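You operate a simulated robot arm through the tools that you are given. There is no shell and no other tool. Be economical: measure what you need, move in short steps, check, and stop when the job is done.

Carry out the task below with a simulated two-armed robot. There is one attempt and no reset: what you move stays moved.

## Task
Pick up the tin labelled "black sesame" from the sink table top with one hand, pass it to the other hand and put it on the top of the wooden table. Set down upright: tin.

It is judged by the outcome, as a careful person would: the job done as asked, and still so three seconds after it is handed in. It fails if anything else is knocked over, pushed out of place, dropped, spilled or broken.

## Robot
Two 7-joint arms with three-finger grippers on one trunk, on a base that drives. Base frame: it is fixed to the floor where the robot stands at the start and does not move with it; the origin is under the middle of the robot, x ahead of it, y to its left, z up. Units: cm, rad, N and s.
The left shoulder is at the start at [8.6, 12.6, 111], the right one opposite. With the tool pointing down near the work surface each hand reaches from about 38 to 86 cm from the robot's upright axis, wherever it stands, measured 20 degrees to its own side. Places, roughly: top of the wooden table [-20, 110, 80]. Payload 2.94 kg a hand.
The tool frame of a hand sits at the grasp point between the pads (the TCP): z along the fingers, y along the line on which they close. The tips reach 3 cm beyond it. The gripper opens to 12.8 cm. The gripper's body begins 9.3 cm behind the TCP.
Orientation is that of the tool frame in the base frame, as [roll, pitch, yaw] about the fixed x, y, z axes, in that order (R = Rz(yaw) Ry(pitch) Rx(roll)). With the fingers straight down and closing along the base's y, the tool's x points along the base's -x, its y along +y and its z along -z.

## Interface
- The arms move only by the tool servo_tool. It takes "left_series", "right_series" or both (then of equal length, played together; a hand with none holds still); each is a list that holds one entry, the list of rows, each a list of 7 numbers: the finger opening in cm, from 0 to 12.8, then the shift along the tool's x, y, z in cm, then the turn, a rotation vector about the tool's x, y, z in rad. In form: [[[fingers, x, y, z, ax, ay, az], ...]]. A call has 1 to 20 rows; each row is the pose to reach, as a shift and turn from the pose commanded when the call began, along the tool's axes at that moment. Each row takes 0.2 s and may step no farther than 5 cm and 0.15 rad from the row before; otherwise, or with a gripper value out of range, the whole call is refused. Where a pose cannot be reached the arm comes as near as it can. A force on the tool above 40 N (or 10 N above the force at the start of the call, whichever is more), or a blocked arm, ends the call early, and 0.2 s more pass. Each finger halts on what it meets, pressing with about 36 N; the grip force reading is that of the motor and also rises with nothing between the fingers. The clock runs only during rows and for 0.2 s after the last one: add rows that repeat a pose to give the fingers time. It gives the time, the measured TCP pose, the force on the tool (base axes), the opening and the grip force at its end, in the units of the frame above (readings bear some noise), with the torque about the TCP (base axes, N m) and any sound that the robot's microphone picked up.
- Cameras (640 x 400 px; columns grow to the right, rows downward): "scene" is now at [21.34, 3.1, 127.39]; the picture's right is [0.37, -0.93, 0.00], its down [-0.52, -0.21, -0.83] and it looks along [0.77, 0.31, -0.56] (base axes); focal length 263 px, centre (320, 200). "left" rides on the left gripper at [6.9, 1.5, -12] in its tool frame; the picture's right is [-0.21, 0.98, 0.00], its down [-0.82, -0.18, -0.54] and it looks along [-0.53, -0.12, 0.84] (tool axes); focal length 251 px, centre (320, 200). "right" rides on the right gripper at [6.9, -1.5, -12] in its tool frame; the picture's right is [0.21, 0.98, 0.00], its down [-0.82, 0.18, -0.54] and it looks along [-0.53, 0.12, 0.84] (tool axes); focal length 251 px, centre (320, 200). There is no depth. A picture from a camera that has moved, and an enlarged one, comes with that camera's place and axes in the base frame and with its lens.
- camera(camera): a new picture of that camera. No time passes.
- raise_lower(by): slides the trunk up (or, below 0, down) by that many cm; the arms and the scene camera ride with it, the base frame stays. It gives what a move gives, with no picture.
- roll_base(legs): drives the robot by 1 to 6 legs, each [ahead, left, turn to the left] in cm, cm and rad, along the robot's own axes; the way and the turn of a leg run together, so that a leg with both is an arc; at most 150 cm and 3.142 rad a leg. The arms and the cameras ride along, it lands a little off, and it stops where it bumps. It gives what a move gives.
- aim_head(pan, tilt): turns the head with the scene camera to pan (to the left, within 1.396 rad either way) and tilt (down, from -0.506 to 1.204), counted from straight ahead of the robot. It gives what a move gives.
- zoom(camera, box): a new picture of the part [left, top, right, bottom] of that camera's present view, enlarged. No time passes.
- finish_job(): hands the job in; it is judged then, once.

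Work in short steps. Places have to be worked out from the pictures, the camera data and where the tool is seen: move nearer, look again, correct. Check each grasp and each placing, and mend what went wrong. You have 120 turns and 92 pictures in all, those below and enlarged ones among them. Open the grippers and draw the arms clear of the work before you hand the job in, unless the task says otherwise; then end with one line.

The tools are called after "Emit:" as name(argument=value, ...) on one line, values as JSON. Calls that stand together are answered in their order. servo_tool: Moves the arms, as the interface text tells. Its arguments: {"type":"object","properties":{"left_series":{"type":"array"},"right_series":{"type":"array"}},"required":[]} The other tools are called the same way: raise_lower (by) slides the trunk up or down; roll_base (legs) drives the base; aim_head (pan, tilt) turns the head that bears the scene camera; camera (camera) takes a picture; zoom (camera, box) takes an enlarged picture of a part of a camera's view; finish_job () hands the job in.

At the start:

```text
t: 0.0
left_eef_pos: [56.55, 39.74, 107.38]
left_orientation: [-3.14, 0.0, -3.141]
left_wrist_force: [1.2, 0.5, 0.6]
left_moment: [0.0, 0.0, 0.02]
left_opening: 12.79
left_grasp_force: 0.1
right_eef_pos: [41.07, -4.97, 109.2]
right_orientation: [3.141, -0.001, -3.141]
right_wrist_force: [0.0, 0.8, 1.0]
right_moment: [0.0, -0.01, -0.01]
right_opening: 12.78
right_grasp_force: 0.0
trunk travel left (down, up): [-32.5, 22.2]
robot x, y, heading: [0.15, -0.26, 0.001]
head pan, tilt: [0.379, 0.593]
```

scene: 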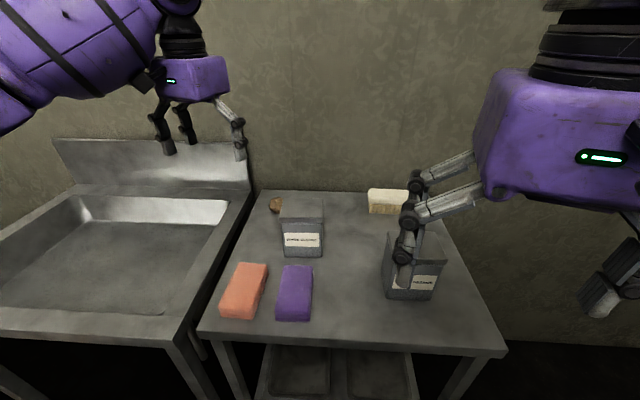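
right: 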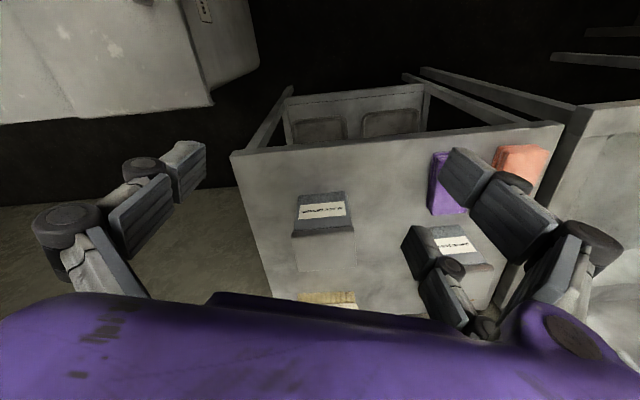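
left: 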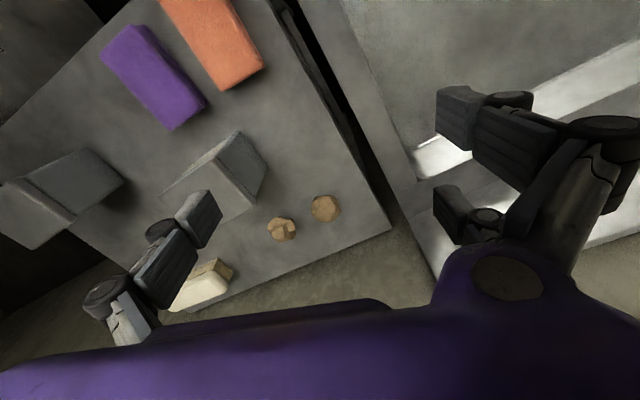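

I see two tins on the table; I zoom in on their labels to tell which one is black sesame.

Emit:
zoom(camera="scene", box=[260, 180, 460, 310])

Emit:
zoom(camera="right", box=[270, 170, 510, 320])

```text
3.08 times, centred on (360, 245) of scene
camera zoom: at [21.34, 3.1, 127.39], right [0.37, -0.93, 0.0], down [-0.52, -0.21, -0.83], along [0.77, 0.31, -0.56], focal length 810 px, centre (197, 62)
```

zoom: 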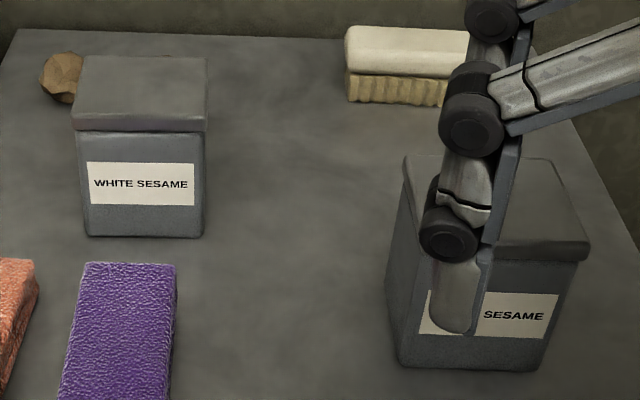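

```text
2.67 times, centred on (390, 245) of right
camera zoom: at [34.06, -6.32, 121.21], right [-0.21, 0.98, 0.0], down [0.82, 0.18, 0.54], along [0.53, 0.12, -0.84], focal length 670 px, centre (133, 80)
```

zoom: 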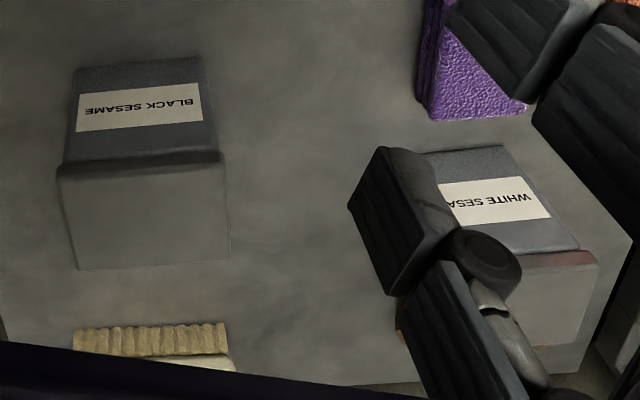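

The tin at the right is "BLACK SESAME". I work out its centre at about (59.8, 0.3), table top z≈83.3, tin top ≈94.4, turned about 18°. Next I look towards the wooden table to plan.

Emit:
aim_head(pan=1.39, tilt=0.6)

Emit:
camera(camera="scene")

```text
t: 1.3
left_eef_pos: [56.65, 39.57, 107.3]
left_orientation: [3.141, 0.0, 3.14]
left_wrist_force: [0.6, 0.6, 0.1]
left_moment: [-0.01, -0.02, 0.02]
left_opening: 12.8
left_grasp_force: 0.0
right_eef_pos: [41.01, -4.98, 109.32]
right_orientation: [-3.141, 0.0, 3.141]
right_wrist_force: [0.2, -0.9, 0.6]
right_moment: [-0.02, -0.01, 0.01]
right_opening: 12.78
right_grasp_force: 0.0
trunk travel left (down, up): [-32.5, 22.2]
robot x, y, heading: [0.09, 0.15, 0.002]
head pan, tilt: [1.389, 0.6]
```

```text
86 pictures are left
camera scene: at [14.71, 8.52, 127.33], right [0.98, -0.18, 0.0], down [-0.1, -0.56, -0.83], along [0.15, 0.81, -0.56], focal length 263 px, centre (320, 200)
```

scene: 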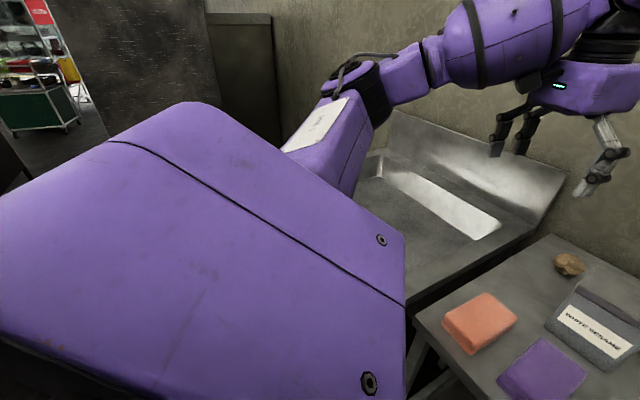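

The left arm blocks that view, so I'll look again later. Plan: the right hand grips the tin low from its right side, tilted about 20°, and the left takes it from above. First I move the right hand out to the right and yaw it, and turn the head back.

Emit:
aim_head(pan=0.1, tilt=0.65)

Emit:
servo_tool(right_series=[[[12.8, -1.9, -2.3, 0, 0, 0, 0.1257], [12.8, -3.8, -4.6, 0, 0, 0, 0.2514], [12.8, -5.7, -6.9, 0, 0, 0, 0.377], [12.8, -7.6, -9.2, 0, 0, 0, 0.503], [12.8, -9.5, -11.5, 0, 0, 0, 0.628], [12.8, -11.4, -13.8, 0, 0, 0, 0.754], [12.8, -13.3, -16.1, 0, 0, 0, 0.88], [12.8, -15.2, -18.4, 0, 0, 0, 1.005], [12.8, -17.1, -20.7, 0, 0, 0, 1.13], [12.8, -19, -23, 0, 0, 0, 1.257]]])

Emit:
camera(camera="scene")

```text
t: 2.7
left_eef_pos: [56.41, 39.7, 107.36]
left_orientation: [-3.14, 0.001, 3.14]
left_wrist_force: [0.1, 0.3, -0.7]
left_moment: [0.01, -0.02, 0.0]
left_opening: 12.81
left_grasp_force: 0.0
right_eef_pos: [40.9, -4.99, 109.27]
right_orientation: [3.14, 0.0, 3.141]
right_wrist_force: [0.1, -0.2, 0.6]
right_moment: [0.0, -0.04, -0.06]
right_opening: 12.79
right_grasp_force: 0.1
trunk travel left (down, up): [-32.5, 22.2]
robot x, y, heading: [-0.1, 0.02, -0.005]
head pan, tilt: [0.099, 0.649]
```

```text
t: 4.9
left_eef_pos: [56.57, 39.56, 107.31]
left_orientation: [3.142, 0.0, -3.141]
left_wrist_force: [-0.3, -0.7, 0.3]
left_moment: [0.01, 0.0, -0.03]
left_opening: 12.8
left_grasp_force: 0.0
right_eef_pos: [60.04, -28.16, 109.15]
right_orientation: [3.141, 0.0, 1.882]
right_wrist_force: [0.1, 0.9, 0.2]
right_moment: [0.03, 0.03, 0.0]
right_opening: 12.8
right_grasp_force: 0.0
trunk travel left (down, up): [-32.5, 22.2]
robot x, y, heading: [-0.01, -0.12, -0.003]
head pan, tilt: [0.099, 0.649]
```

```text
85 pictures are left
camera scene: at [21.78, 0.65, 126.9], right [0.1, -1.0, 0.0], down [-0.6, -0.06, -0.8], along [0.79, 0.08, -0.6], focal length 263 px, centre (320, 200)
```

scene: 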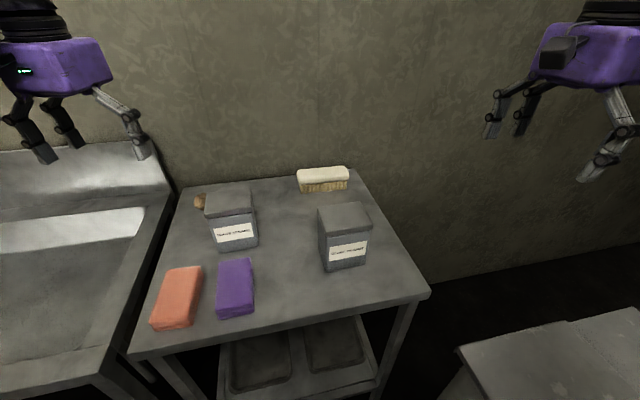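

The tin is in full view; I zoom in to refine its position.

Emit:
zoom(camera="scene", box=[290, 180, 410, 290])

```text
3.64 times, centred on (350, 235) of scene
camera zoom: at [21.78, 0.65, 126.9], right [0.1, -1.0, 0.0], down [-0.6, -0.06, -0.8], along [0.79, 0.08, -0.6], focal length 957 px, centre (211, 73)
```

zoom: 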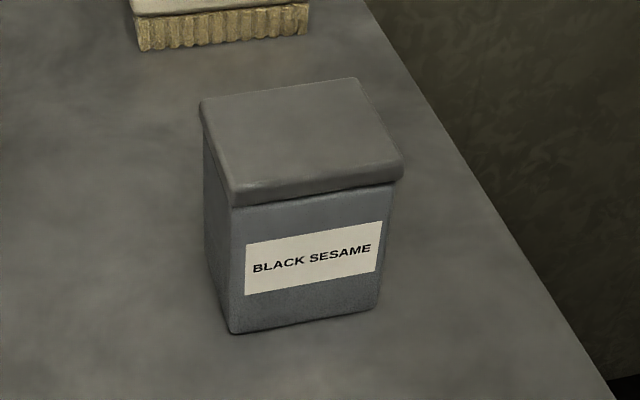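

Tin centre is about (59.6, 0), yaw ~19°. Next I tilt the right hand so its fingers point at the tin, staying high.

Emit:
servo_tool(right_series=[[[12.8, 0, 0, 0, 0, 0.136, 0], [12.8, 0, 0, 0, 0, 0.272, 0], [12.8, 0, 0, 0, 0, 0.408, 0], [12.8, 0, 0, 0, 0, 0.543, 0], [12.8, 0, 0, 0, 0, 0.679, 0], [12.8, 0, 0, 0, 0, 0.815, 0], [12.8, 0, 0, 0, 0, 0.951, 0], [12.8, 0, 0, 0, 0, 1.086, 0], [12.8, 0, 0, 0, 0, 1.222, 0], [12.8, 0, 0, 0, 0, 1.222, 0]]])

Emit:
camera(camera="right")

Emit:
camera(camera="scene")

```text
t: 7.1
left_eef_pos: [56.51, 39.64, 107.34]
left_orientation: [3.141, 0.001, 3.141]
left_wrist_force: [-0.1, -0.2, -0.8]
left_moment: [0.0, 0.0, 0.0]
left_opening: 12.77
left_grasp_force: 0.0
right_eef_pos: [59.88, -28.04, 109.32]
right_orientation: [3.141, -1.225, 1.887]
right_wrist_force: [0.8, 0.8, 0.6]
right_moment: [0.03, -0.01, 0.0]
right_opening: 12.8
right_grasp_force: 0.1
trunk travel left (down, up): [-32.5, 22.2]
robot x, y, heading: [-0.02, 0.16, 0.002]
head pan, tilt: [0.099, 0.649]
```

```text
83 pictures are left
camera right: at [61.24, -36.76, 119.82], right [0.91, 0.37, 0.2], down [0.41, -0.69, -0.59], along [-0.08, 0.62, -0.78], focal length 251 px, centre (320, 200)
```

right: 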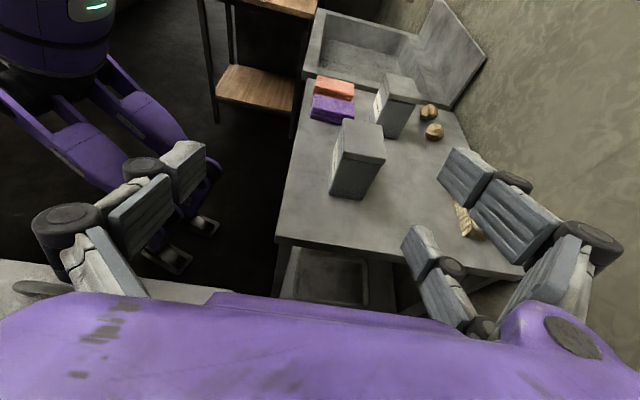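

```text
82 pictures are left
camera scene: at [21.72, 0.72, 126.91], right [0.1, -1.0, 0.0], down [-0.6, -0.06, -0.8], along [0.79, 0.08, -0.6], focal length 263 px, centre (320, 200)
```

scene: 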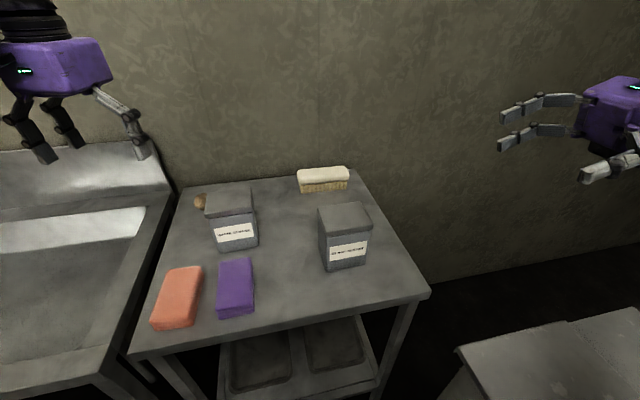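

The gripper actually has a pair of fingers on one side and a single one opposite, so I plan for a wider finger footprint: 10° tilt, grip height ≈5.5 cm above the table. I move to a pre-grasp point right of the tin.

Emit:
servo_tool(right_series=[[[12.8, -1.7, 1.06, 1.74, 0, 0.0215, 0], [12.8, -3.4, 2.12, 3.48, 0, 0.043, 0], [12.8, -5.1, 3.17, 5.21, 0, 0.0645, 0], [12.8, -6.8, 4.23, 6.95, 0, 0.086, 0], [12.8, -8.5, 5.3, 8.7, 0, 0.1075, 0], [12.8, -10.2, 6.35, 10.43, 0, 0.129, 0], [12.8, -11.9, 7.4, 12.16, 0, 0.15, 0], [12.8, -13.6, 8.46, 13.9, 0, 0.171, 0], [12.8, -13.6, 8.46, 13.9, 0, 0.171, 0]]])

Emit:
camera(camera="right")

Emit:
camera(camera="scene")

```text
t: 9.1
left_eef_pos: [56.58, 39.57, 107.35]
left_orientation: [-3.14, 0.0, -3.14]
left_wrist_force: [-0.2, 0.3, 0.5]
left_moment: [-0.02, -0.04, 0.02]
left_opening: 12.82
left_grasp_force: 0.1
right_eef_pos: [65.34, -17.48, 91.8]
right_orientation: [3.137, -1.393, 1.89]
right_wrist_force: [-0.1, -0.6, 0.4]
right_moment: [0.03, -0.03, -0.02]
right_opening: 12.8
right_grasp_force: 0.1
trunk travel left (down, up): [-32.5, 22.2]
robot x, y, heading: [-0.08, -0.14, 0.001]
head pan, tilt: [0.099, 0.649]
```

```text
81 pictures are left
camera right: at [67.23, -27.76, 100.61], right [0.92, 0.34, 0.21], down [0.38, -0.59, -0.71], along [-0.12, 0.73, -0.67], focal length 251 px, centre (320, 200)
```

right: 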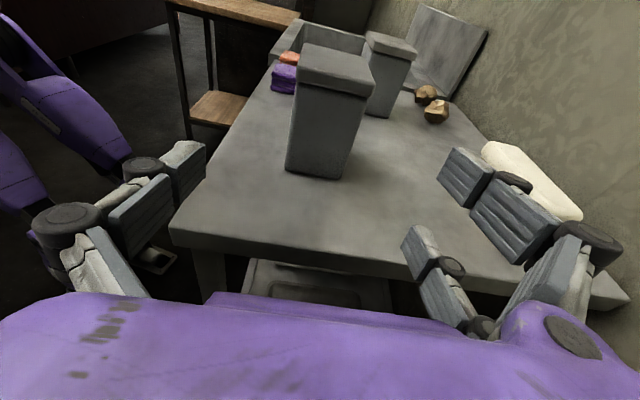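

```text
80 pictures are left
camera scene: at [21.71, 0.67, 126.91], right [0.1, -1.0, 0.0], down [-0.6, -0.06, -0.8], along [0.79, 0.08, -0.6], focal length 263 px, centre (320, 200)
```

scene: 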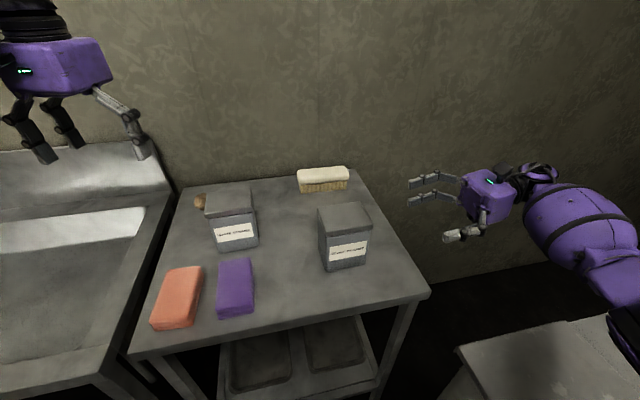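

Lateral alignment with the tin is good (within 0.2 cm). I advance 11 cm along the fingers and check.

Emit:
servo_tool(right_series=[[[12.8, 0, 0, 3, 0, 0, 0], [12.8, 0, 0, 6, 0, 0, 0], [12.8, 0, 0, 9, 0, 0, 0], [12.8, 0, 0, 11, 0, 0, 0], [12.8, 0, 0, 11, 0, 0, 0]]])

Emit:
camera(camera="right")

Emit:
zoom(camera="scene", box=[290, 130, 490, 280])

```text
t: 10.3
left_eef_pos: [56.65, 39.6, 107.34]
left_orientation: [-3.141, -0.001, -3.141]
left_wrist_force: [0.3, 0.3, 0.8]
left_moment: [0.0, 0.0, -0.01]
left_opening: 12.79
left_grasp_force: 0.0
right_eef_pos: [62.12, -7.02, 89.68]
right_orientation: [-3.139, -1.394, 1.883]
right_wrist_force: [0.5, 1.3, 0.1]
right_moment: [0.0, 0.0, -0.03]
right_opening: 12.81
right_grasp_force: 0.1
trunk travel left (down, up): [-32.5, 22.2]
robot x, y, heading: [0.13, 0.25, 0.003]
head pan, tilt: [0.099, 0.649]
```

```text
79 pictures are left
camera right: at [63.87, -17.42, 98.67], right [0.92, 0.34, 0.21], down [0.38, -0.59, -0.71], along [-0.12, 0.73, -0.67], focal length 251 px, centre (320, 200)
```

right: 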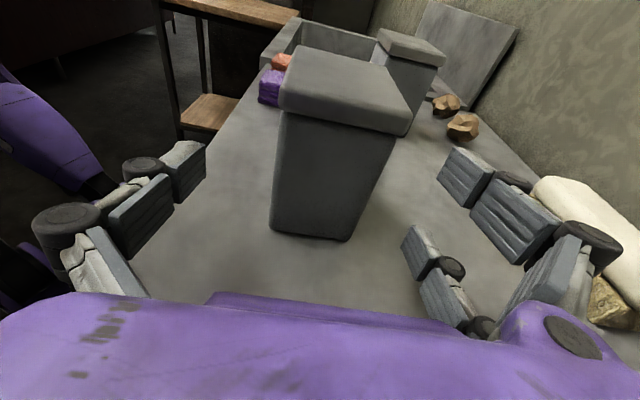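

```text
2.67 times, centred on (390, 205) of scene
camera zoom: at [21.75, 0.67, 126.9], right [0.1, -1.0, 0.0], down [-0.6, -0.06, -0.8], along [0.79, 0.08, -0.6], focal length 702 px, centre (133, 187)
```

zoom: 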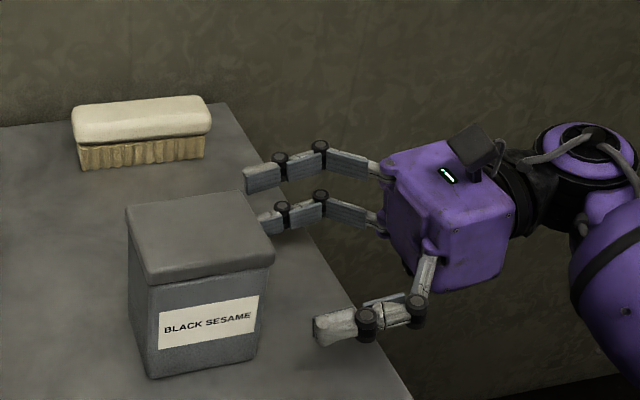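

Fingers straddle the tin with clearance, brush is far behind. I advance 6 cm more.

Emit:
servo_tool(right_series=[[[12.8, 0, 0, 2, 0, 0, 0], [12.8, 0, 0, 4, 0, 0, 0], [12.8, 0, 0, 6, 0, 0, 0], [12.8, 0, 0, 6, 0, 0, 0]]])

Emit:
camera(camera="right")

Emit:
zoom(camera="scene", box=[290, 150, 450, 280])

```text
t: 11.3
left_eef_pos: [56.64, 39.65, 107.38]
left_orientation: [-3.141, -0.001, -3.141]
left_wrist_force: [-0.7, -1.0, 0.0]
left_moment: [0.01, -0.04, -0.01]
left_opening: 12.8
left_grasp_force: 0.0
right_eef_pos: [60.38, -1.45, 88.72]
right_orientation: [-3.141, -1.393, 1.885]
right_wrist_force: [0.5, 0.4, -0.1]
right_moment: [-0.03, 0.02, -0.02]
right_opening: 12.78
right_grasp_force: 0.1
trunk travel left (down, up): [-32.5, 22.2]
robot x, y, heading: [0.03, -0.11, -0.003]
head pan, tilt: [0.099, 0.649]
```

```text
77 pictures are left
camera right: at [62.06, -11.81, 97.58], right [0.92, 0.34, 0.21], down [0.38, -0.59, -0.71], along [-0.12, 0.73, -0.67], focal length 251 px, centre (320, 200)
```

right: 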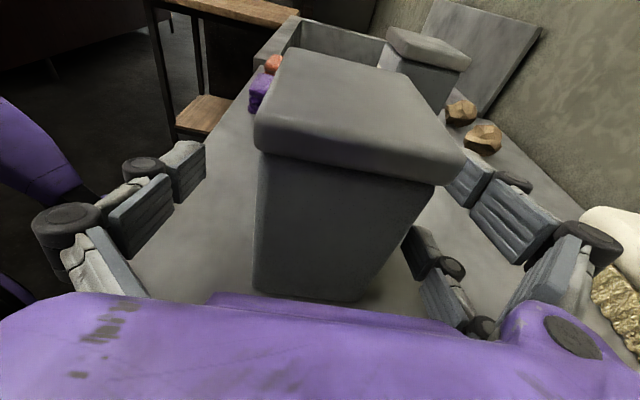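

```text
3.08 times, centred on (370, 215) of scene
camera zoom: at [21.75, 0.67, 126.9], right [0.1, -1.0, 0.0], down [-0.6, -0.06, -0.8], along [0.79, 0.08, -0.6], focal length 810 px, centre (166, 154)
```

zoom: 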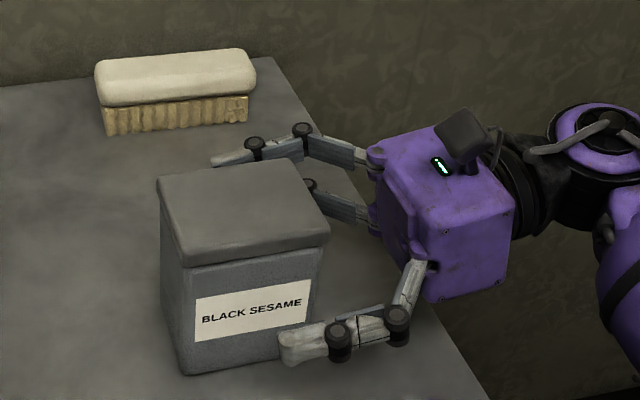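

The fingertips overlap the faces only about 2–3 cm, so I go 1 cm deeper, then close slowly.

Emit:
servo_tool(right_series=[[[12.8, 0, 0, 1, 0, 0, 0], [11, 0, 0, 1, 0, 0, 0], [10, 0, 0, 1, 0, 0, 0], [9, 0, 0, 1, 0, 0, 0], [8.5, 0, 0, 1, 0, 0, 0], [8, 0, 0, 1, 0, 0, 0], [7.5, 0, 0, 1, 0, 0, 0], [7, 0, 0, 1, 0, 0, 0], [6, 0, 0, 1, 0, 0, 0], [6, 0, 0, 1, 0, 0, 0]]])

Emit:
camera(camera="right")

Emit:
zoom(camera="scene", box=[290, 150, 450, 280])

```text
t: 13.5
left_eef_pos: [56.62, 39.61, 107.47]
left_orientation: [-3.141, -0.001, 3.141]
left_wrist_force: [0.8, 0.1, -0.2]
left_moment: [0.01, -0.01, -0.02]
left_opening: 12.8
left_grasp_force: 0.1
right_eef_pos: [59.99, -0.47, 88.59]
right_orientation: [-3.142, -1.395, 1.886]
right_wrist_force: [1.3, -1.0, 1.1]
right_moment: [-0.1, 0.15, 0.11]
right_opening: 7.16
right_grasp_force: 36.2
trunk travel left (down, up): [-32.5, 22.2]
robot x, y, heading: [-0.1, -0.09, 0.003]
head pan, tilt: [0.099, 0.649]
```

```text
75 pictures are left
camera right: at [61.79, -10.89, 97.41], right [0.92, 0.34, 0.21], down [0.38, -0.59, -0.71], along [-0.12, 0.73, -0.67], focal length 251 px, centre (320, 200)
```

right: 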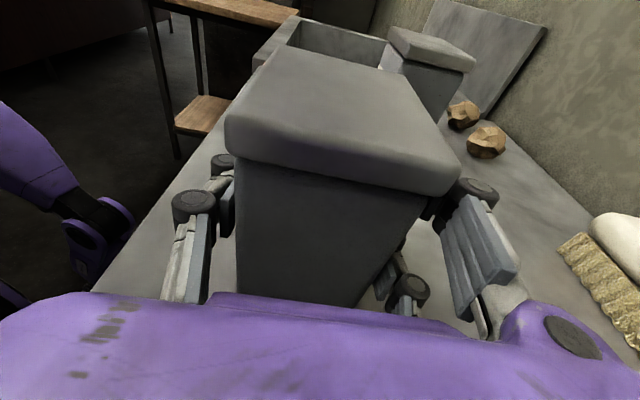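

```text
3.08 times, centred on (370, 215) of scene
camera zoom: at [21.75, 0.68, 126.91], right [0.1, -1.0, 0.0], down [-0.6, -0.06, -0.8], along [0.79, 0.08, -0.6], focal length 810 px, centre (166, 154)
```

zoom: 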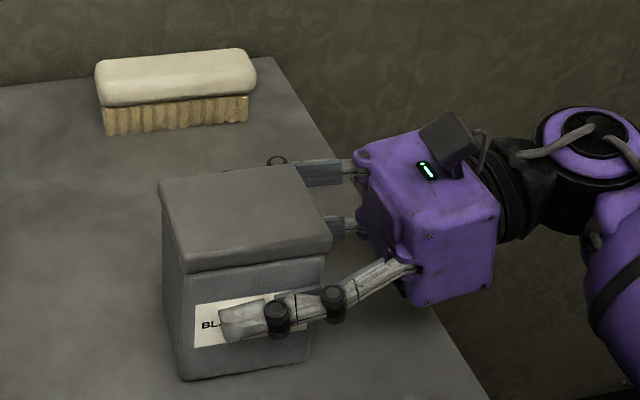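

Grip holds at 7.16 cm, 36 N. I lift 4 cm and check.

Emit:
servo_tool(right_series=[[[6, 0.98, 0, -0.18, 0, 0, 0], [6, 1.97, 0, -0.35, 0, 0, 0], [6, 2.95, 0, -0.53, 0, 0, 0], [6, 3.94, 0, -0.7, 0, 0, 0], [6, 3.94, 0, -0.7, 0, 0, 0]]])

Emit:
camera(camera="scene")

```text
t: 14.7
left_eef_pos: [56.68, 39.63, 107.28]
left_orientation: [-3.14, 0.0, 3.141]
left_wrist_force: [-0.1, -0.2, -0.1]
left_moment: [0.0, 0.0, 0.02]
left_opening: 12.79
left_grasp_force: 0.1
right_eef_pos: [60.06, -0.54, 92.49]
right_orientation: [-3.142, -1.392, 1.881]
right_wrist_force: [-0.7, 0.5, -3.4]
right_moment: [0.01, 0.0, 0.0]
right_opening: 7.19
right_grasp_force: 36.2
trunk travel left (down, up): [-32.5, 22.2]
robot x, y, heading: [-0.23, 0.29, -0.002]
head pan, tilt: [0.099, 0.649]
```

```text
73 pictures are left
camera scene: at [21.79, 0.69, 126.9], right [0.1, -1.0, 0.0], down [-0.6, -0.06, -0.8], along [0.79, 0.08, -0.6], focal length 263 px, centre (320, 200)
```

scene: 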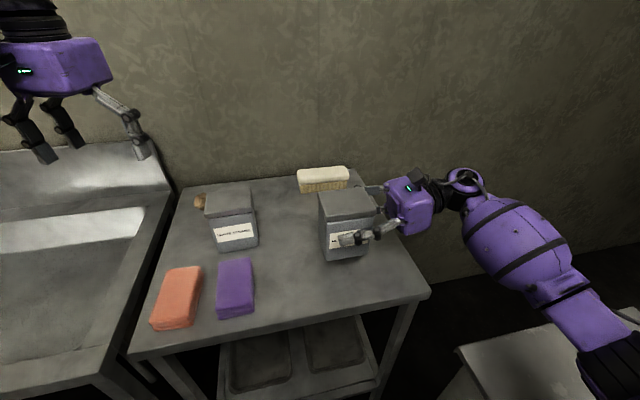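

Lifted cleanly, level (weight ≈3.4 N). I raise it 8 cm more and bring it 6 cm to the left for the handover.

Emit:
servo_tool(right_series=[[[6, 2, 0, -0.35, 0, 0, 0], [6, 4, 0.3, 0.2, 0, 0, 0], [6, 5.7, 0.8, 1.3, 0, 0, 0], [6, 7.3, 1.3, 2.7, 0, 0, 0], [6, 8.89, 1.87, 4.2, 0, 0, 0], [6, 8.89, 1.87, 4.2, 0, 0, 0]]])

Emit:
camera(camera="scene")

Emit:
camera(camera="left")

```text
t: 16.1
left_eef_pos: [56.65, 39.64, 107.4]
left_orientation: [-3.141, 0.0, 3.142]
left_wrist_force: [-0.6, 0.7, -0.3]
left_moment: [0.06, 0.0, 0.0]
left_opening: 12.82
left_grasp_force: 0.0
right_eef_pos: [59.93, 5.5, 100.53]
right_orientation: [-3.14, -1.394, 1.881]
right_wrist_force: [0.6, 0.5, -4.2]
right_moment: [0.0, 0.0, 0.01]
right_opening: 7.16
right_grasp_force: 35.9
trunk travel left (down, up): [-32.5, 22.2]
robot x, y, heading: [0.07, -0.08, 0.002]
head pan, tilt: [0.099, 0.649]
```

```text
72 pictures are left
camera scene: at [21.79, 0.66, 126.9], right [0.1, -1.0, 0.0], down [-0.6, -0.06, -0.8], along [0.79, 0.08, -0.6], focal length 263 px, centre (320, 200)
```

scene: 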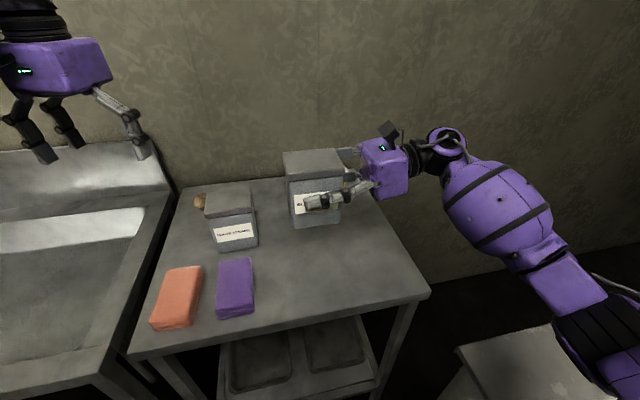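

```text
71 pictures are left
camera left: at [49.6, 41.11, 119.31], right [0.21, 0.98, 0.0], down [0.82, -0.18, 0.54], along [0.53, -0.12, -0.84], focal length 251 px, centre (320, 200)
```

left: 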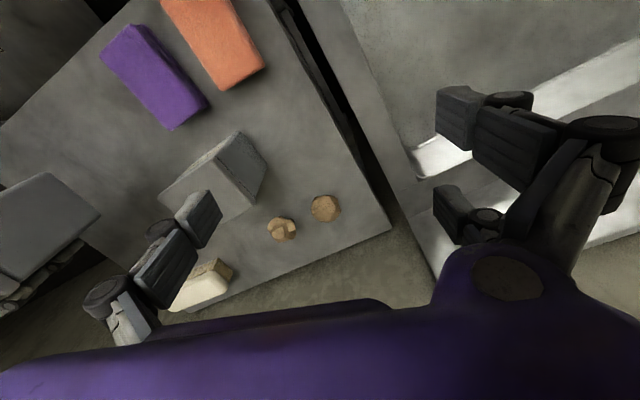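

I zoom in to fix the tin's present pose before bringing in the left hand.

Emit:
zoom(camera="scene", box=[260, 110, 420, 240])

```text
3.08 times, centred on (340, 175) of scene
camera zoom: at [21.79, 0.66, 126.9], right [0.1, -1.0, 0.0], down [-0.6, -0.06, -0.8], along [0.79, 0.08, -0.6], focal length 810 px, centre (258, 277)
```

zoom: 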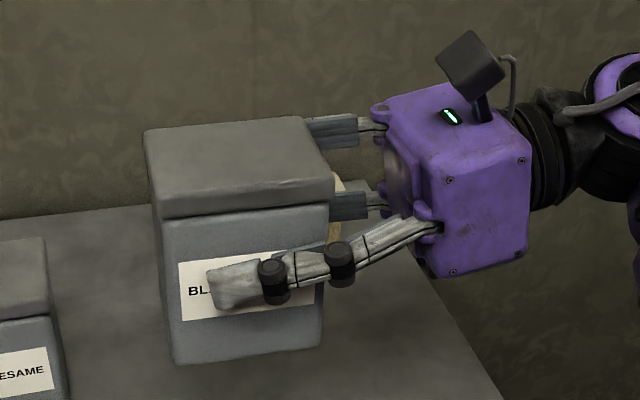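

Tin centre ≈ (59.6, 5.8), top z≈106.3. I bring the open left hand above it, yawed to match, with opening 11 cm.

Emit:
servo_tool(left_series=[[[12.8, 0, 0, -3, 0, 0, 0], [12.8, 0, -2, -6, 0, 0, -0.03], [12.5, -0.5, -6, -6.5, 0, 0, -0.07], [12, -1, -10, -6.5, 0, 0, -0.11], [11.5, -1.5, -14, -6.5, 0, 0, -0.15], [11, -2, -18, -6.5, 0, 0, -0.19], [11, -2.3, -21, -6.5, 0, 0, -0.23], [11, -2.6, -24, -6.5, 0, 0, -0.27], [11, -2.9, -26, -6.5, 0, 0, -0.311], [11, -2.9, -26, -6.5, 0, 0, -0.311]]])

Emit:
camera(camera="scene")

Emit:
camera(camera="left")

```text
t: 18.3
left_eef_pos: [59.58, 13.62, 113.94]
left_orientation: [3.141, 0.0, -2.828]
left_wrist_force: [0.2, 0.2, 0.5]
left_moment: [0.01, 0.04, -0.01]
left_opening: 11.0
left_grasp_force: 0.1
right_eef_pos: [59.96, 5.35, 100.51]
right_orientation: [-3.139, -1.394, 1.884]
right_wrist_force: [-0.3, -0.4, -4.0]
right_moment: [0.04, -0.01, 0.01]
right_opening: 7.16
right_grasp_force: 36.3
trunk travel left (down, up): [-32.5, 22.2]
robot x, y, heading: [-0.13, -0.17, -0.003]
head pan, tilt: [0.099, 0.649]
```

```text
69 pictures are left
camera scene: at [21.77, 0.73, 126.9], right [0.1, -0.99, 0.0], down [-0.6, -0.06, -0.8], along [0.79, 0.08, -0.6], focal length 263 px, centre (320, 200)
```

scene: 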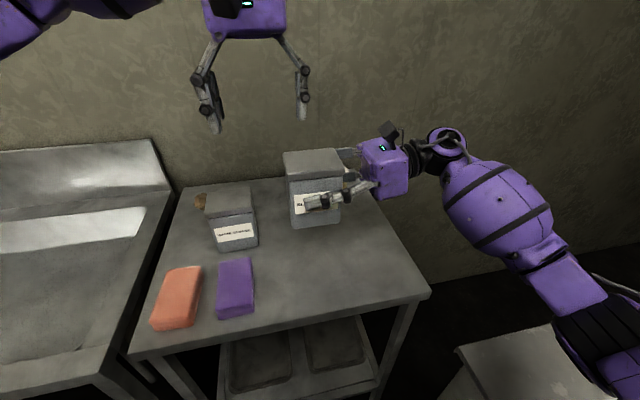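

```text
68 pictures are left
camera left: at [52.38, 12.94, 125.82], right [-0.1, 1.0, 0.0], down [0.84, 0.08, 0.54], along [0.54, 0.05, -0.84], focal length 251 px, centre (320, 200)
```

left: 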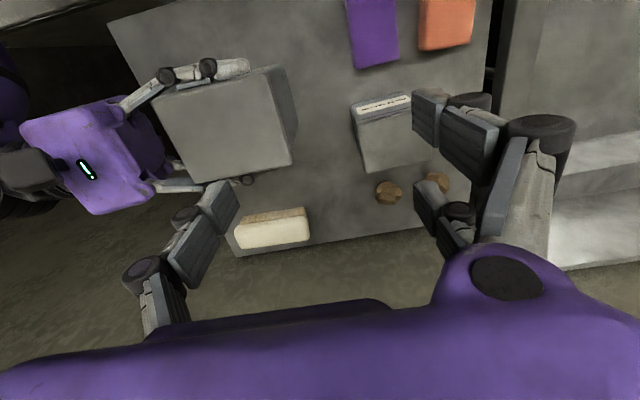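

The left camera confirms the tin centre ≈ (59.4, 6.05), yaw matching. I slide the left hand over it at this height.

Emit:
servo_tool(left_series=[[[11, 0.8, -2.4, 0, 0, 0, 0], [11, 1.6, -4.8, 0, 0, 0, 0], [11, 2.4, -7.2, 0, 0, 0, 0], [11, 2.4, -7.2, 0, 0, 0, 0]]])

Emit:
camera(camera="scene")

Emit:
camera(camera="left")

Emit:
camera(camera="right")

```text
t: 19.3
left_eef_pos: [59.43, 6.01, 113.82]
left_orientation: [3.141, 0.0, -2.829]
left_wrist_force: [-0.1, 0.0, -0.4]
left_moment: [-0.01, -0.02, -0.02]
left_opening: 10.98
left_grasp_force: 0.1
right_eef_pos: [59.97, 5.56, 100.54]
right_orientation: [-3.14, -1.392, 1.883]
right_wrist_force: [-0.1, 0.2, -4.7]
right_moment: [-0.03, -0.04, 0.02]
right_opening: 7.16
right_grasp_force: 36.5
trunk travel left (down, up): [-32.5, 22.2]
robot x, y, heading: [-0.04, -0.26, 0.0]
head pan, tilt: [0.099, 0.649]
```

```text
67 pictures are left
camera scene: at [21.77, 0.76, 126.9], right [0.1, -0.99, 0.0], down [-0.6, -0.06, -0.8], along [0.79, 0.08, -0.6], focal length 263 px, centre (320, 200)
```

scene: 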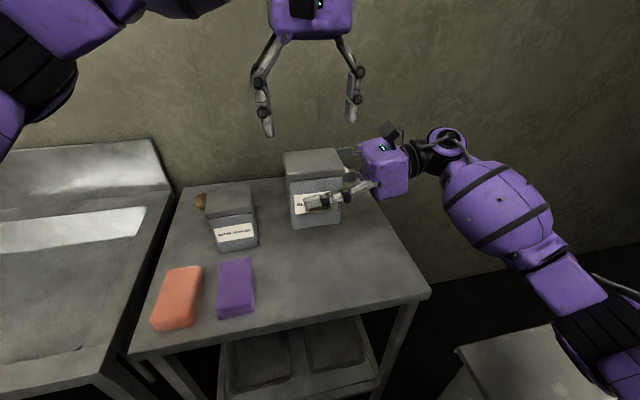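

```text
66 pictures are left
camera left: at [52.28, 5.44, 125.8], right [-0.1, 1.0, 0.0], down [0.84, 0.08, 0.54], along [0.54, 0.05, -0.84], focal length 251 px, centre (320, 200)
```

left: 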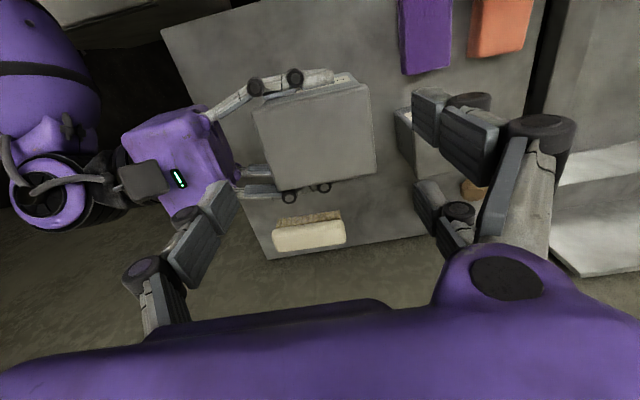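

```text
65 pictures are left
camera right: at [61.78, -4.82, 109.42], right [0.92, 0.34, 0.21], down [0.38, -0.59, -0.71], along [-0.12, 0.73, -0.67], focal length 251 px, centre (320, 200)
```

right: 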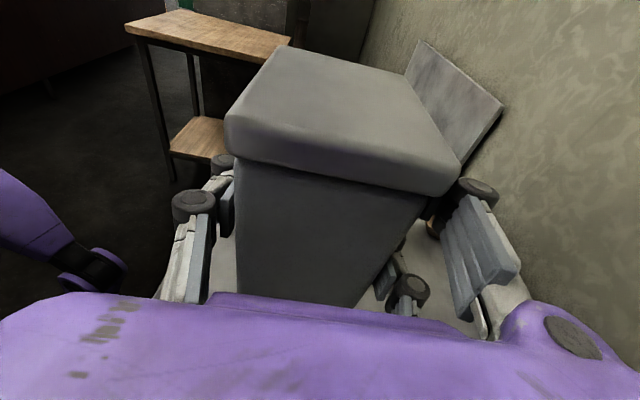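

Tip positions straddle the lid by ~1 cm on each side. I descend 6.5 cm and check.

Emit:
servo_tool(left_series=[[[11, 0, 0, 1.6, 0, 0, 0], [11, 0, 0, 3.2, 0, 0, 0], [11, 0, 0, 4.8, 0, 0, 0], [11, 0, 0, 6.5, 0, 0, 0], [11, 0, 0, 6.5, 0, 0, 0]]])

Emit:
zoom(camera="scene", box=[220, 60, 440, 240])

Emit:
camera(camera="left")

Emit:
camera(camera="right")

```text
t: 20.5
left_eef_pos: [59.4, 6.11, 107.42]
left_orientation: [3.141, 0.001, -2.83]
left_wrist_force: [0.2, 0.0, 0.0]
left_moment: [-0.03, -0.02, 0.02]
left_opening: 10.99
left_grasp_force: 0.1
right_eef_pos: [59.84, 5.4, 100.51]
right_orientation: [-3.141, -1.393, 1.882]
right_wrist_force: [0.1, 0.5, -3.9]
right_moment: [0.0, 0.01, 0.04]
right_opening: 7.14
right_grasp_force: 36.0
trunk travel left (down, up): [-32.5, 22.2]
robot x, y, heading: [0.02, -0.2, -0.001]
head pan, tilt: [0.099, 0.649]
```

```text
2.22 times, centred on (330, 150) of scene
camera zoom: at [21.76, 0.69, 126.9], right [0.1, -1.0, 0.0], down [-0.6, -0.06, -0.8], along [0.79, 0.08, -0.6], focal length 585 px, centre (298, 311)
```

zoom: 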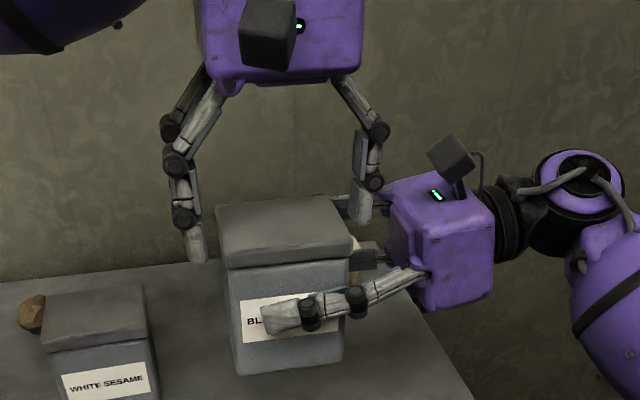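

```text
63 pictures are left
camera left: at [52.24, 5.3, 119.31], right [-0.09, 1.0, 0.0], down [0.84, 0.08, 0.54], along [0.54, 0.05, -0.84], focal length 251 px, centre (320, 200)
```

left: 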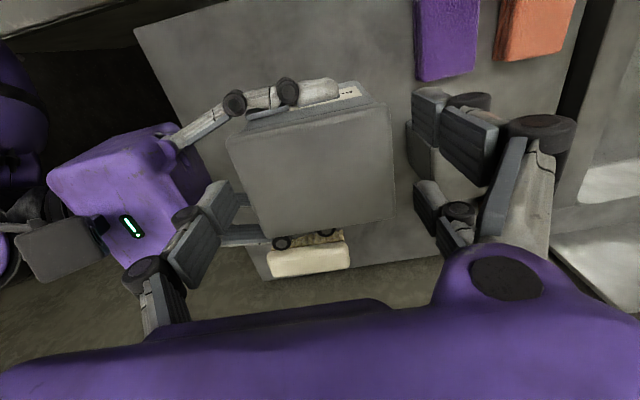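

```text
62 pictures are left
camera right: at [61.78, -4.89, 109.42], right [0.92, 0.34, 0.21], down [0.38, -0.59, -0.71], along [-0.12, 0.73, -0.67], focal length 251 px, centre (320, 200)
```

right: 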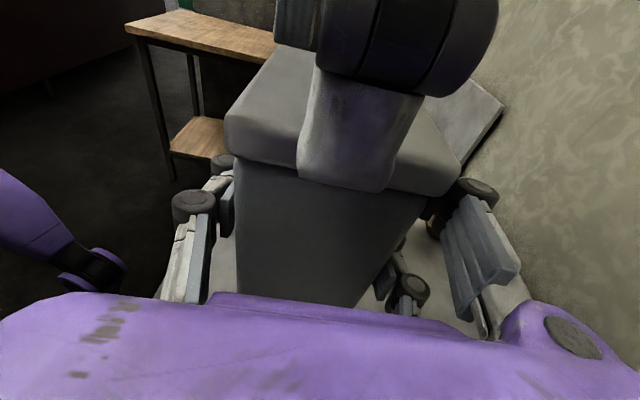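

The single finger is close to the lid, the pair has more room; I shift 0.35 cm rightwards, narrow the opening to 10.4 and descend 5 cm more.

Emit:
servo_tool(left_series=[[[10.4, 0, -0.35, 0, 0, 0, 0], [10.4, 0, -0.35, 1.3, 0, 0, 0], [10.4, 0, -0.35, 2.6, 0, 0, 0], [10.4, 0, -0.35, 3.8, 0, 0, 0], [10.4, 0, -0.35, 5, 0, 0, 0], [10.4, 0, -0.35, 5, 0, 0, 0]]])

Emit:
zoom(camera="scene", box=[220, 80, 440, 240])

Emit:
camera(camera="right")

Emit:
camera(camera="left")

```text
t: 21.9
left_eef_pos: [59.62, 5.81, 102.36]
left_orientation: [-3.141, -0.001, -2.83]
left_wrist_force: [-1.6, -0.3, 0.0]
left_moment: [0.0, -0.02, 0.0]
left_opening: 10.39
left_grasp_force: 0.0
right_eef_pos: [60.08, 5.46, 100.53]
right_orientation: [-3.14, -1.392, 1.882]
right_wrist_force: [-0.1, -0.5, -3.8]
right_moment: [-0.01, 0.01, 0.03]
right_opening: 7.16
right_grasp_force: 35.5
trunk travel left (down, up): [-32.5, 22.2]
robot x, y, heading: [-0.23, 0.37, -0.003]
head pan, tilt: [0.099, 0.649]
```

```text
2.50 times, centred on (330, 160) of scene
camera zoom: at [21.77, 0.69, 126.9], right [0.1, -1.0, 0.0], down [-0.6, -0.06, -0.8], along [0.79, 0.08, -0.6], focal length 658 px, centre (295, 300)
```

zoom: 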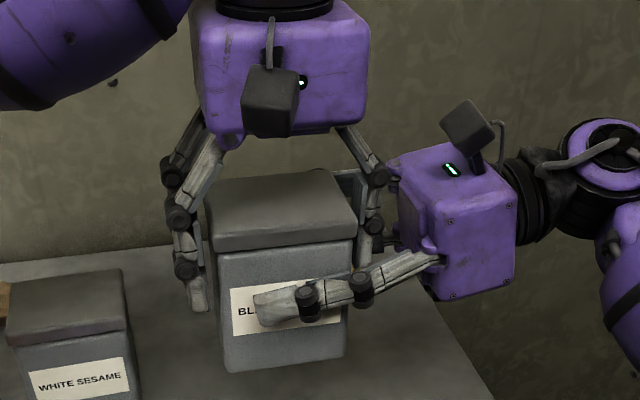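

```text
60 pictures are left
camera right: at [61.79, -4.89, 109.42], right [0.92, 0.34, 0.21], down [0.38, -0.59, -0.71], along [-0.12, 0.73, -0.67], focal length 251 px, centre (320, 200)
```

right: 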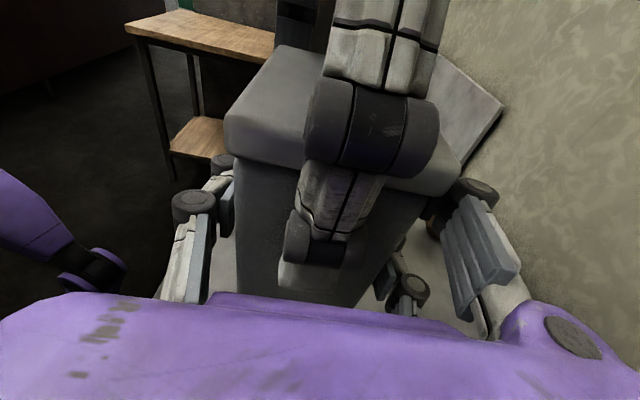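

```text
59 pictures are left
camera left: at [52.41, 5.06, 114.32], right [-0.09, 1.0, 0.0], down [0.84, 0.08, 0.54], along [0.54, 0.05, -0.84], focal length 251 px, centre (320, 200)
```

left: 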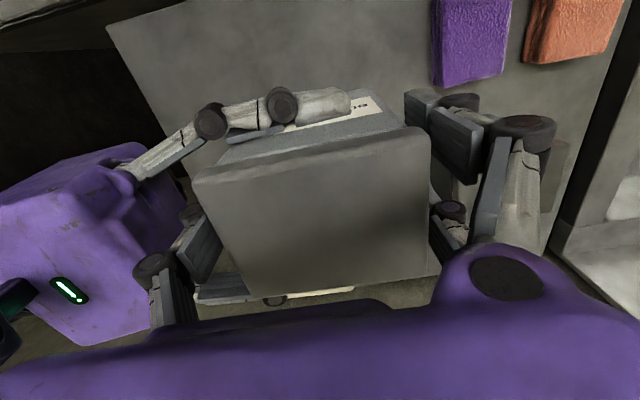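

Clear all round. I shift 0.3 cm away from the robot to centre the pair on the face, then close the left fingers gradually.

Emit:
servo_tool(left_series=[[[10.4, -0.3, 0, 0, 0, 0, 0], [10, -0.3, 0, 0, 0, 0, 0], [9.6, -0.3, 0, 0, 0, 0, 0], [9.2, -0.3, 0, 0, 0, 0, 0], [8.9, -0.3, 0, 0, 0, 0, 0], [8.6, -0.3, 0, 0, 0, 0, 0], [8.3, -0.3, 0, 0, 0, 0, 0], [8, -0.3, 0, 0, 0, 0, 0], [7.5, -0.3, 0, 0, 0, 0, 0], [7.5, -0.3, 0, 0, 0, 0, 0]]])

Emit:
zoom(camera="scene", box=[220, 80, 440, 240])

Emit:
camera(camera="left")

```text
t: 24.1
left_eef_pos: [59.91, 5.95, 102.41]
left_orientation: [3.14, 0.0, -2.831]
left_wrist_force: [-3.9, 9.8, 3.1]
left_moment: [0.09, 0.08, -0.6]
left_opening: 9.1
left_grasp_force: 36.4
right_eef_pos: [60.07, 5.47, 100.49]
right_orientation: [-3.139, -1.392, 1.881]
right_wrist_force: [3.1, -10.7, -7.3]
right_moment: [0.0, -0.02, 0.65]
right_opening: 7.13
right_grasp_force: 36.1
trunk travel left (down, up): [-32.5, 22.2]
robot x, y, heading: [-0.12, -0.39, 0.001]
head pan, tilt: [0.099, 0.649]
```

```text
2.50 times, centred on (330, 160) of scene
camera zoom: at [21.78, 0.7, 126.9], right [0.1, -1.0, 0.0], down [-0.6, -0.06, -0.8], along [0.79, 0.08, -0.6], focal length 658 px, centre (295, 300)
```

zoom: 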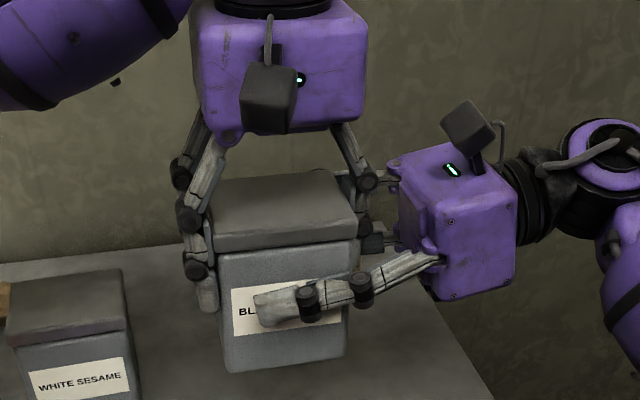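

```text
57 pictures are left
camera left: at [52.73, 5.19, 114.34], right [-0.1, 1.0, 0.0], down [0.84, 0.08, 0.54], along [0.54, 0.05, -0.84], focal length 251 px, centre (320, 200)
```

left: 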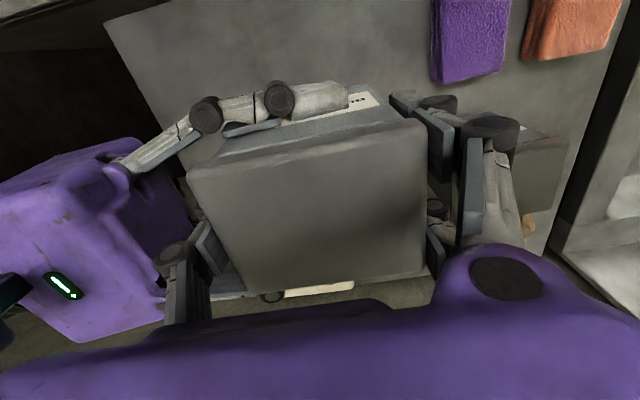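

Left holds the lid rim at 9.1 cm, 36 N, with ~10 N side strain between hands. I relieve it by moving the left 0.2 cm along its y, then ease the right open.

Emit:
servo_tool(left_series=[[[7.5, 0, 0.1, 0, 0, 0, 0], [7.5, 0, 0.2, 0, 0, 0, 0], [7.5, 0, 0.2, 0, 0, 0, 0]]])

```text
t: 24.9
left_eef_pos: [59.74, 6.03, 102.4]
left_orientation: [-3.139, -0.001, -2.832]
left_wrist_force: [3.4, -3.8, 4.9]
left_moment: [0.62, 0.42, -0.22]
left_opening: 9.08
left_grasp_force: 36.2
right_eef_pos: [59.97, 5.69, 100.54]
right_orientation: [-3.14, -1.392, 1.885]
right_wrist_force: [-4.4, 1.9, -8.6]
right_moment: [-0.7, -0.54, 0.18]
right_opening: 7.17
right_grasp_force: 35.9
trunk travel left (down, up): [-32.5, 22.2]
robot x, y, heading: [-0.02, 0.02, 0.002]
head pan, tilt: [0.099, 0.649]
```

Strain is small now. I open the right fingers gradually, left holding still.

Emit:
servo_tool(right_series=[[[7.3, 0, 0, 0, 0, 0, 0], [7.8, 0, 0, 0, 0, 0, 0], [8.5, 0, 0, 0, 0, 0, 0], [8.5, 0, 0, 0, 0, 0, 0], [8.5, 0, 0, 0, 0, 0, 0]]])

Emit:
zoom(camera="scene", box=[220, 80, 440, 240])

```text
t: 26.1
left_eef_pos: [59.76, 5.95, 102.36]
left_orientation: [-3.141, -0.002, -2.831]
left_wrist_force: [0.4, -0.4, 1.0]
left_moment: [0.0, 0.01, 0.04]
left_opening: 9.07
left_grasp_force: 35.9
right_eef_pos: [60.08, 5.4, 100.49]
right_orientation: [-3.138, -1.394, 1.884]
right_wrist_force: [-0.4, 0.5, -1.0]
right_moment: [-0.01, 0.03, -0.02]
right_opening: 8.54
right_grasp_force: 0.0
trunk travel left (down, up): [-32.5, 22.2]
robot x, y, heading: [0.38, 0.36, 0.001]
head pan, tilt: [0.099, 0.649]
```

```text
2.50 times, centred on (330, 160) of scene
camera zoom: at [21.78, 0.7, 126.9], right [0.1, -1.0, 0.0], down [-0.6, -0.06, -0.8], along [0.79, 0.08, -0.6], focal length 658 px, centre (295, 300)
```

zoom: 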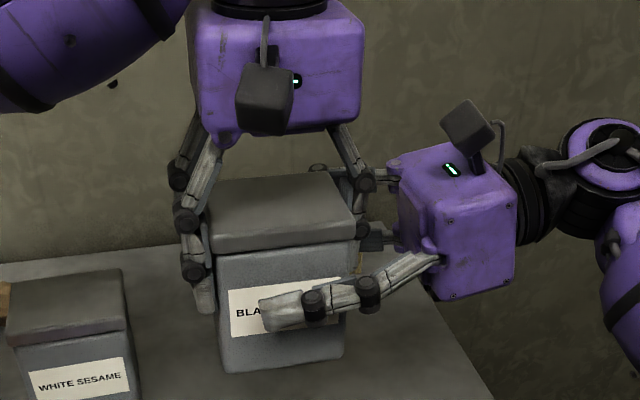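

The tin stays put in the left grip. I open the right wider and re-read the forces, as the weight isn't clearly showing on the left yet.

Emit:
servo_tool(right_series=[[[9.5, 0, 0, 0, 0, 0, 0], [10.5, 0, 0, 0, 0, 0, 0], [11.5, 0, 0, 0, 0, 0, 0], [12.4, 0, 0, 0, 0, 0, 0], [12.4, 0, 0, 0, 0, 0, 0]]])

Emit:
camera(camera="right")

Emit:
camera(camera="left")

```text
t: 27.3
left_eef_pos: [59.88, 6.05, 102.27]
left_orientation: [-3.14, -0.001, -2.829]
left_wrist_force: [1.3, -0.1, 0.3]
left_moment: [0.01, 0.02, -0.02]
left_opening: 9.06
left_grasp_force: 35.5
right_eef_pos: [60.05, 5.53, 100.45]
right_orientation: [-3.141, -1.393, 1.884]
right_wrist_force: [1.3, -0.3, -0.5]
right_moment: [0.02, 0.0, 0.01]
right_opening: 12.39
right_grasp_force: 0.1
trunk travel left (down, up): [-32.5, 22.2]
robot x, y, heading: [0.03, 0.19, -0.003]
head pan, tilt: [0.099, 0.649]
```

```text
55 pictures are left
camera right: at [61.8, -4.88, 109.42], right [0.92, 0.34, 0.21], down [0.38, -0.59, -0.71], along [-0.12, 0.73, -0.67], focal length 251 px, centre (320, 200)
```

right: 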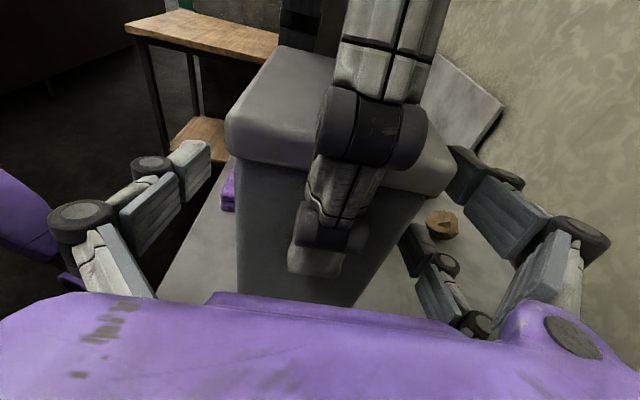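

```text
54 pictures are left
camera left: at [52.62, 5.36, 114.3], right [-0.09, 1.0, 0.0], down [0.84, 0.08, 0.54], along [0.54, 0.05, -0.84], focal length 251 px, centre (320, 200)
```

left: 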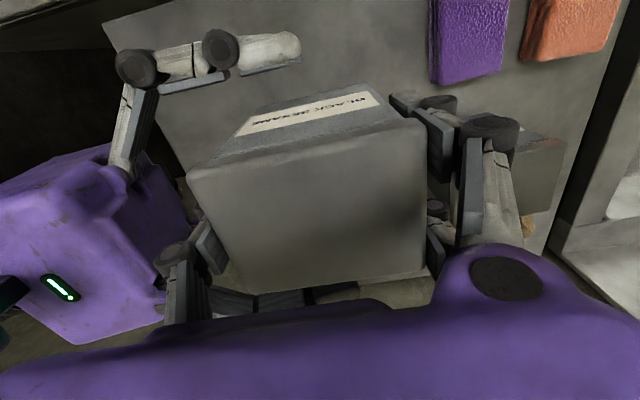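

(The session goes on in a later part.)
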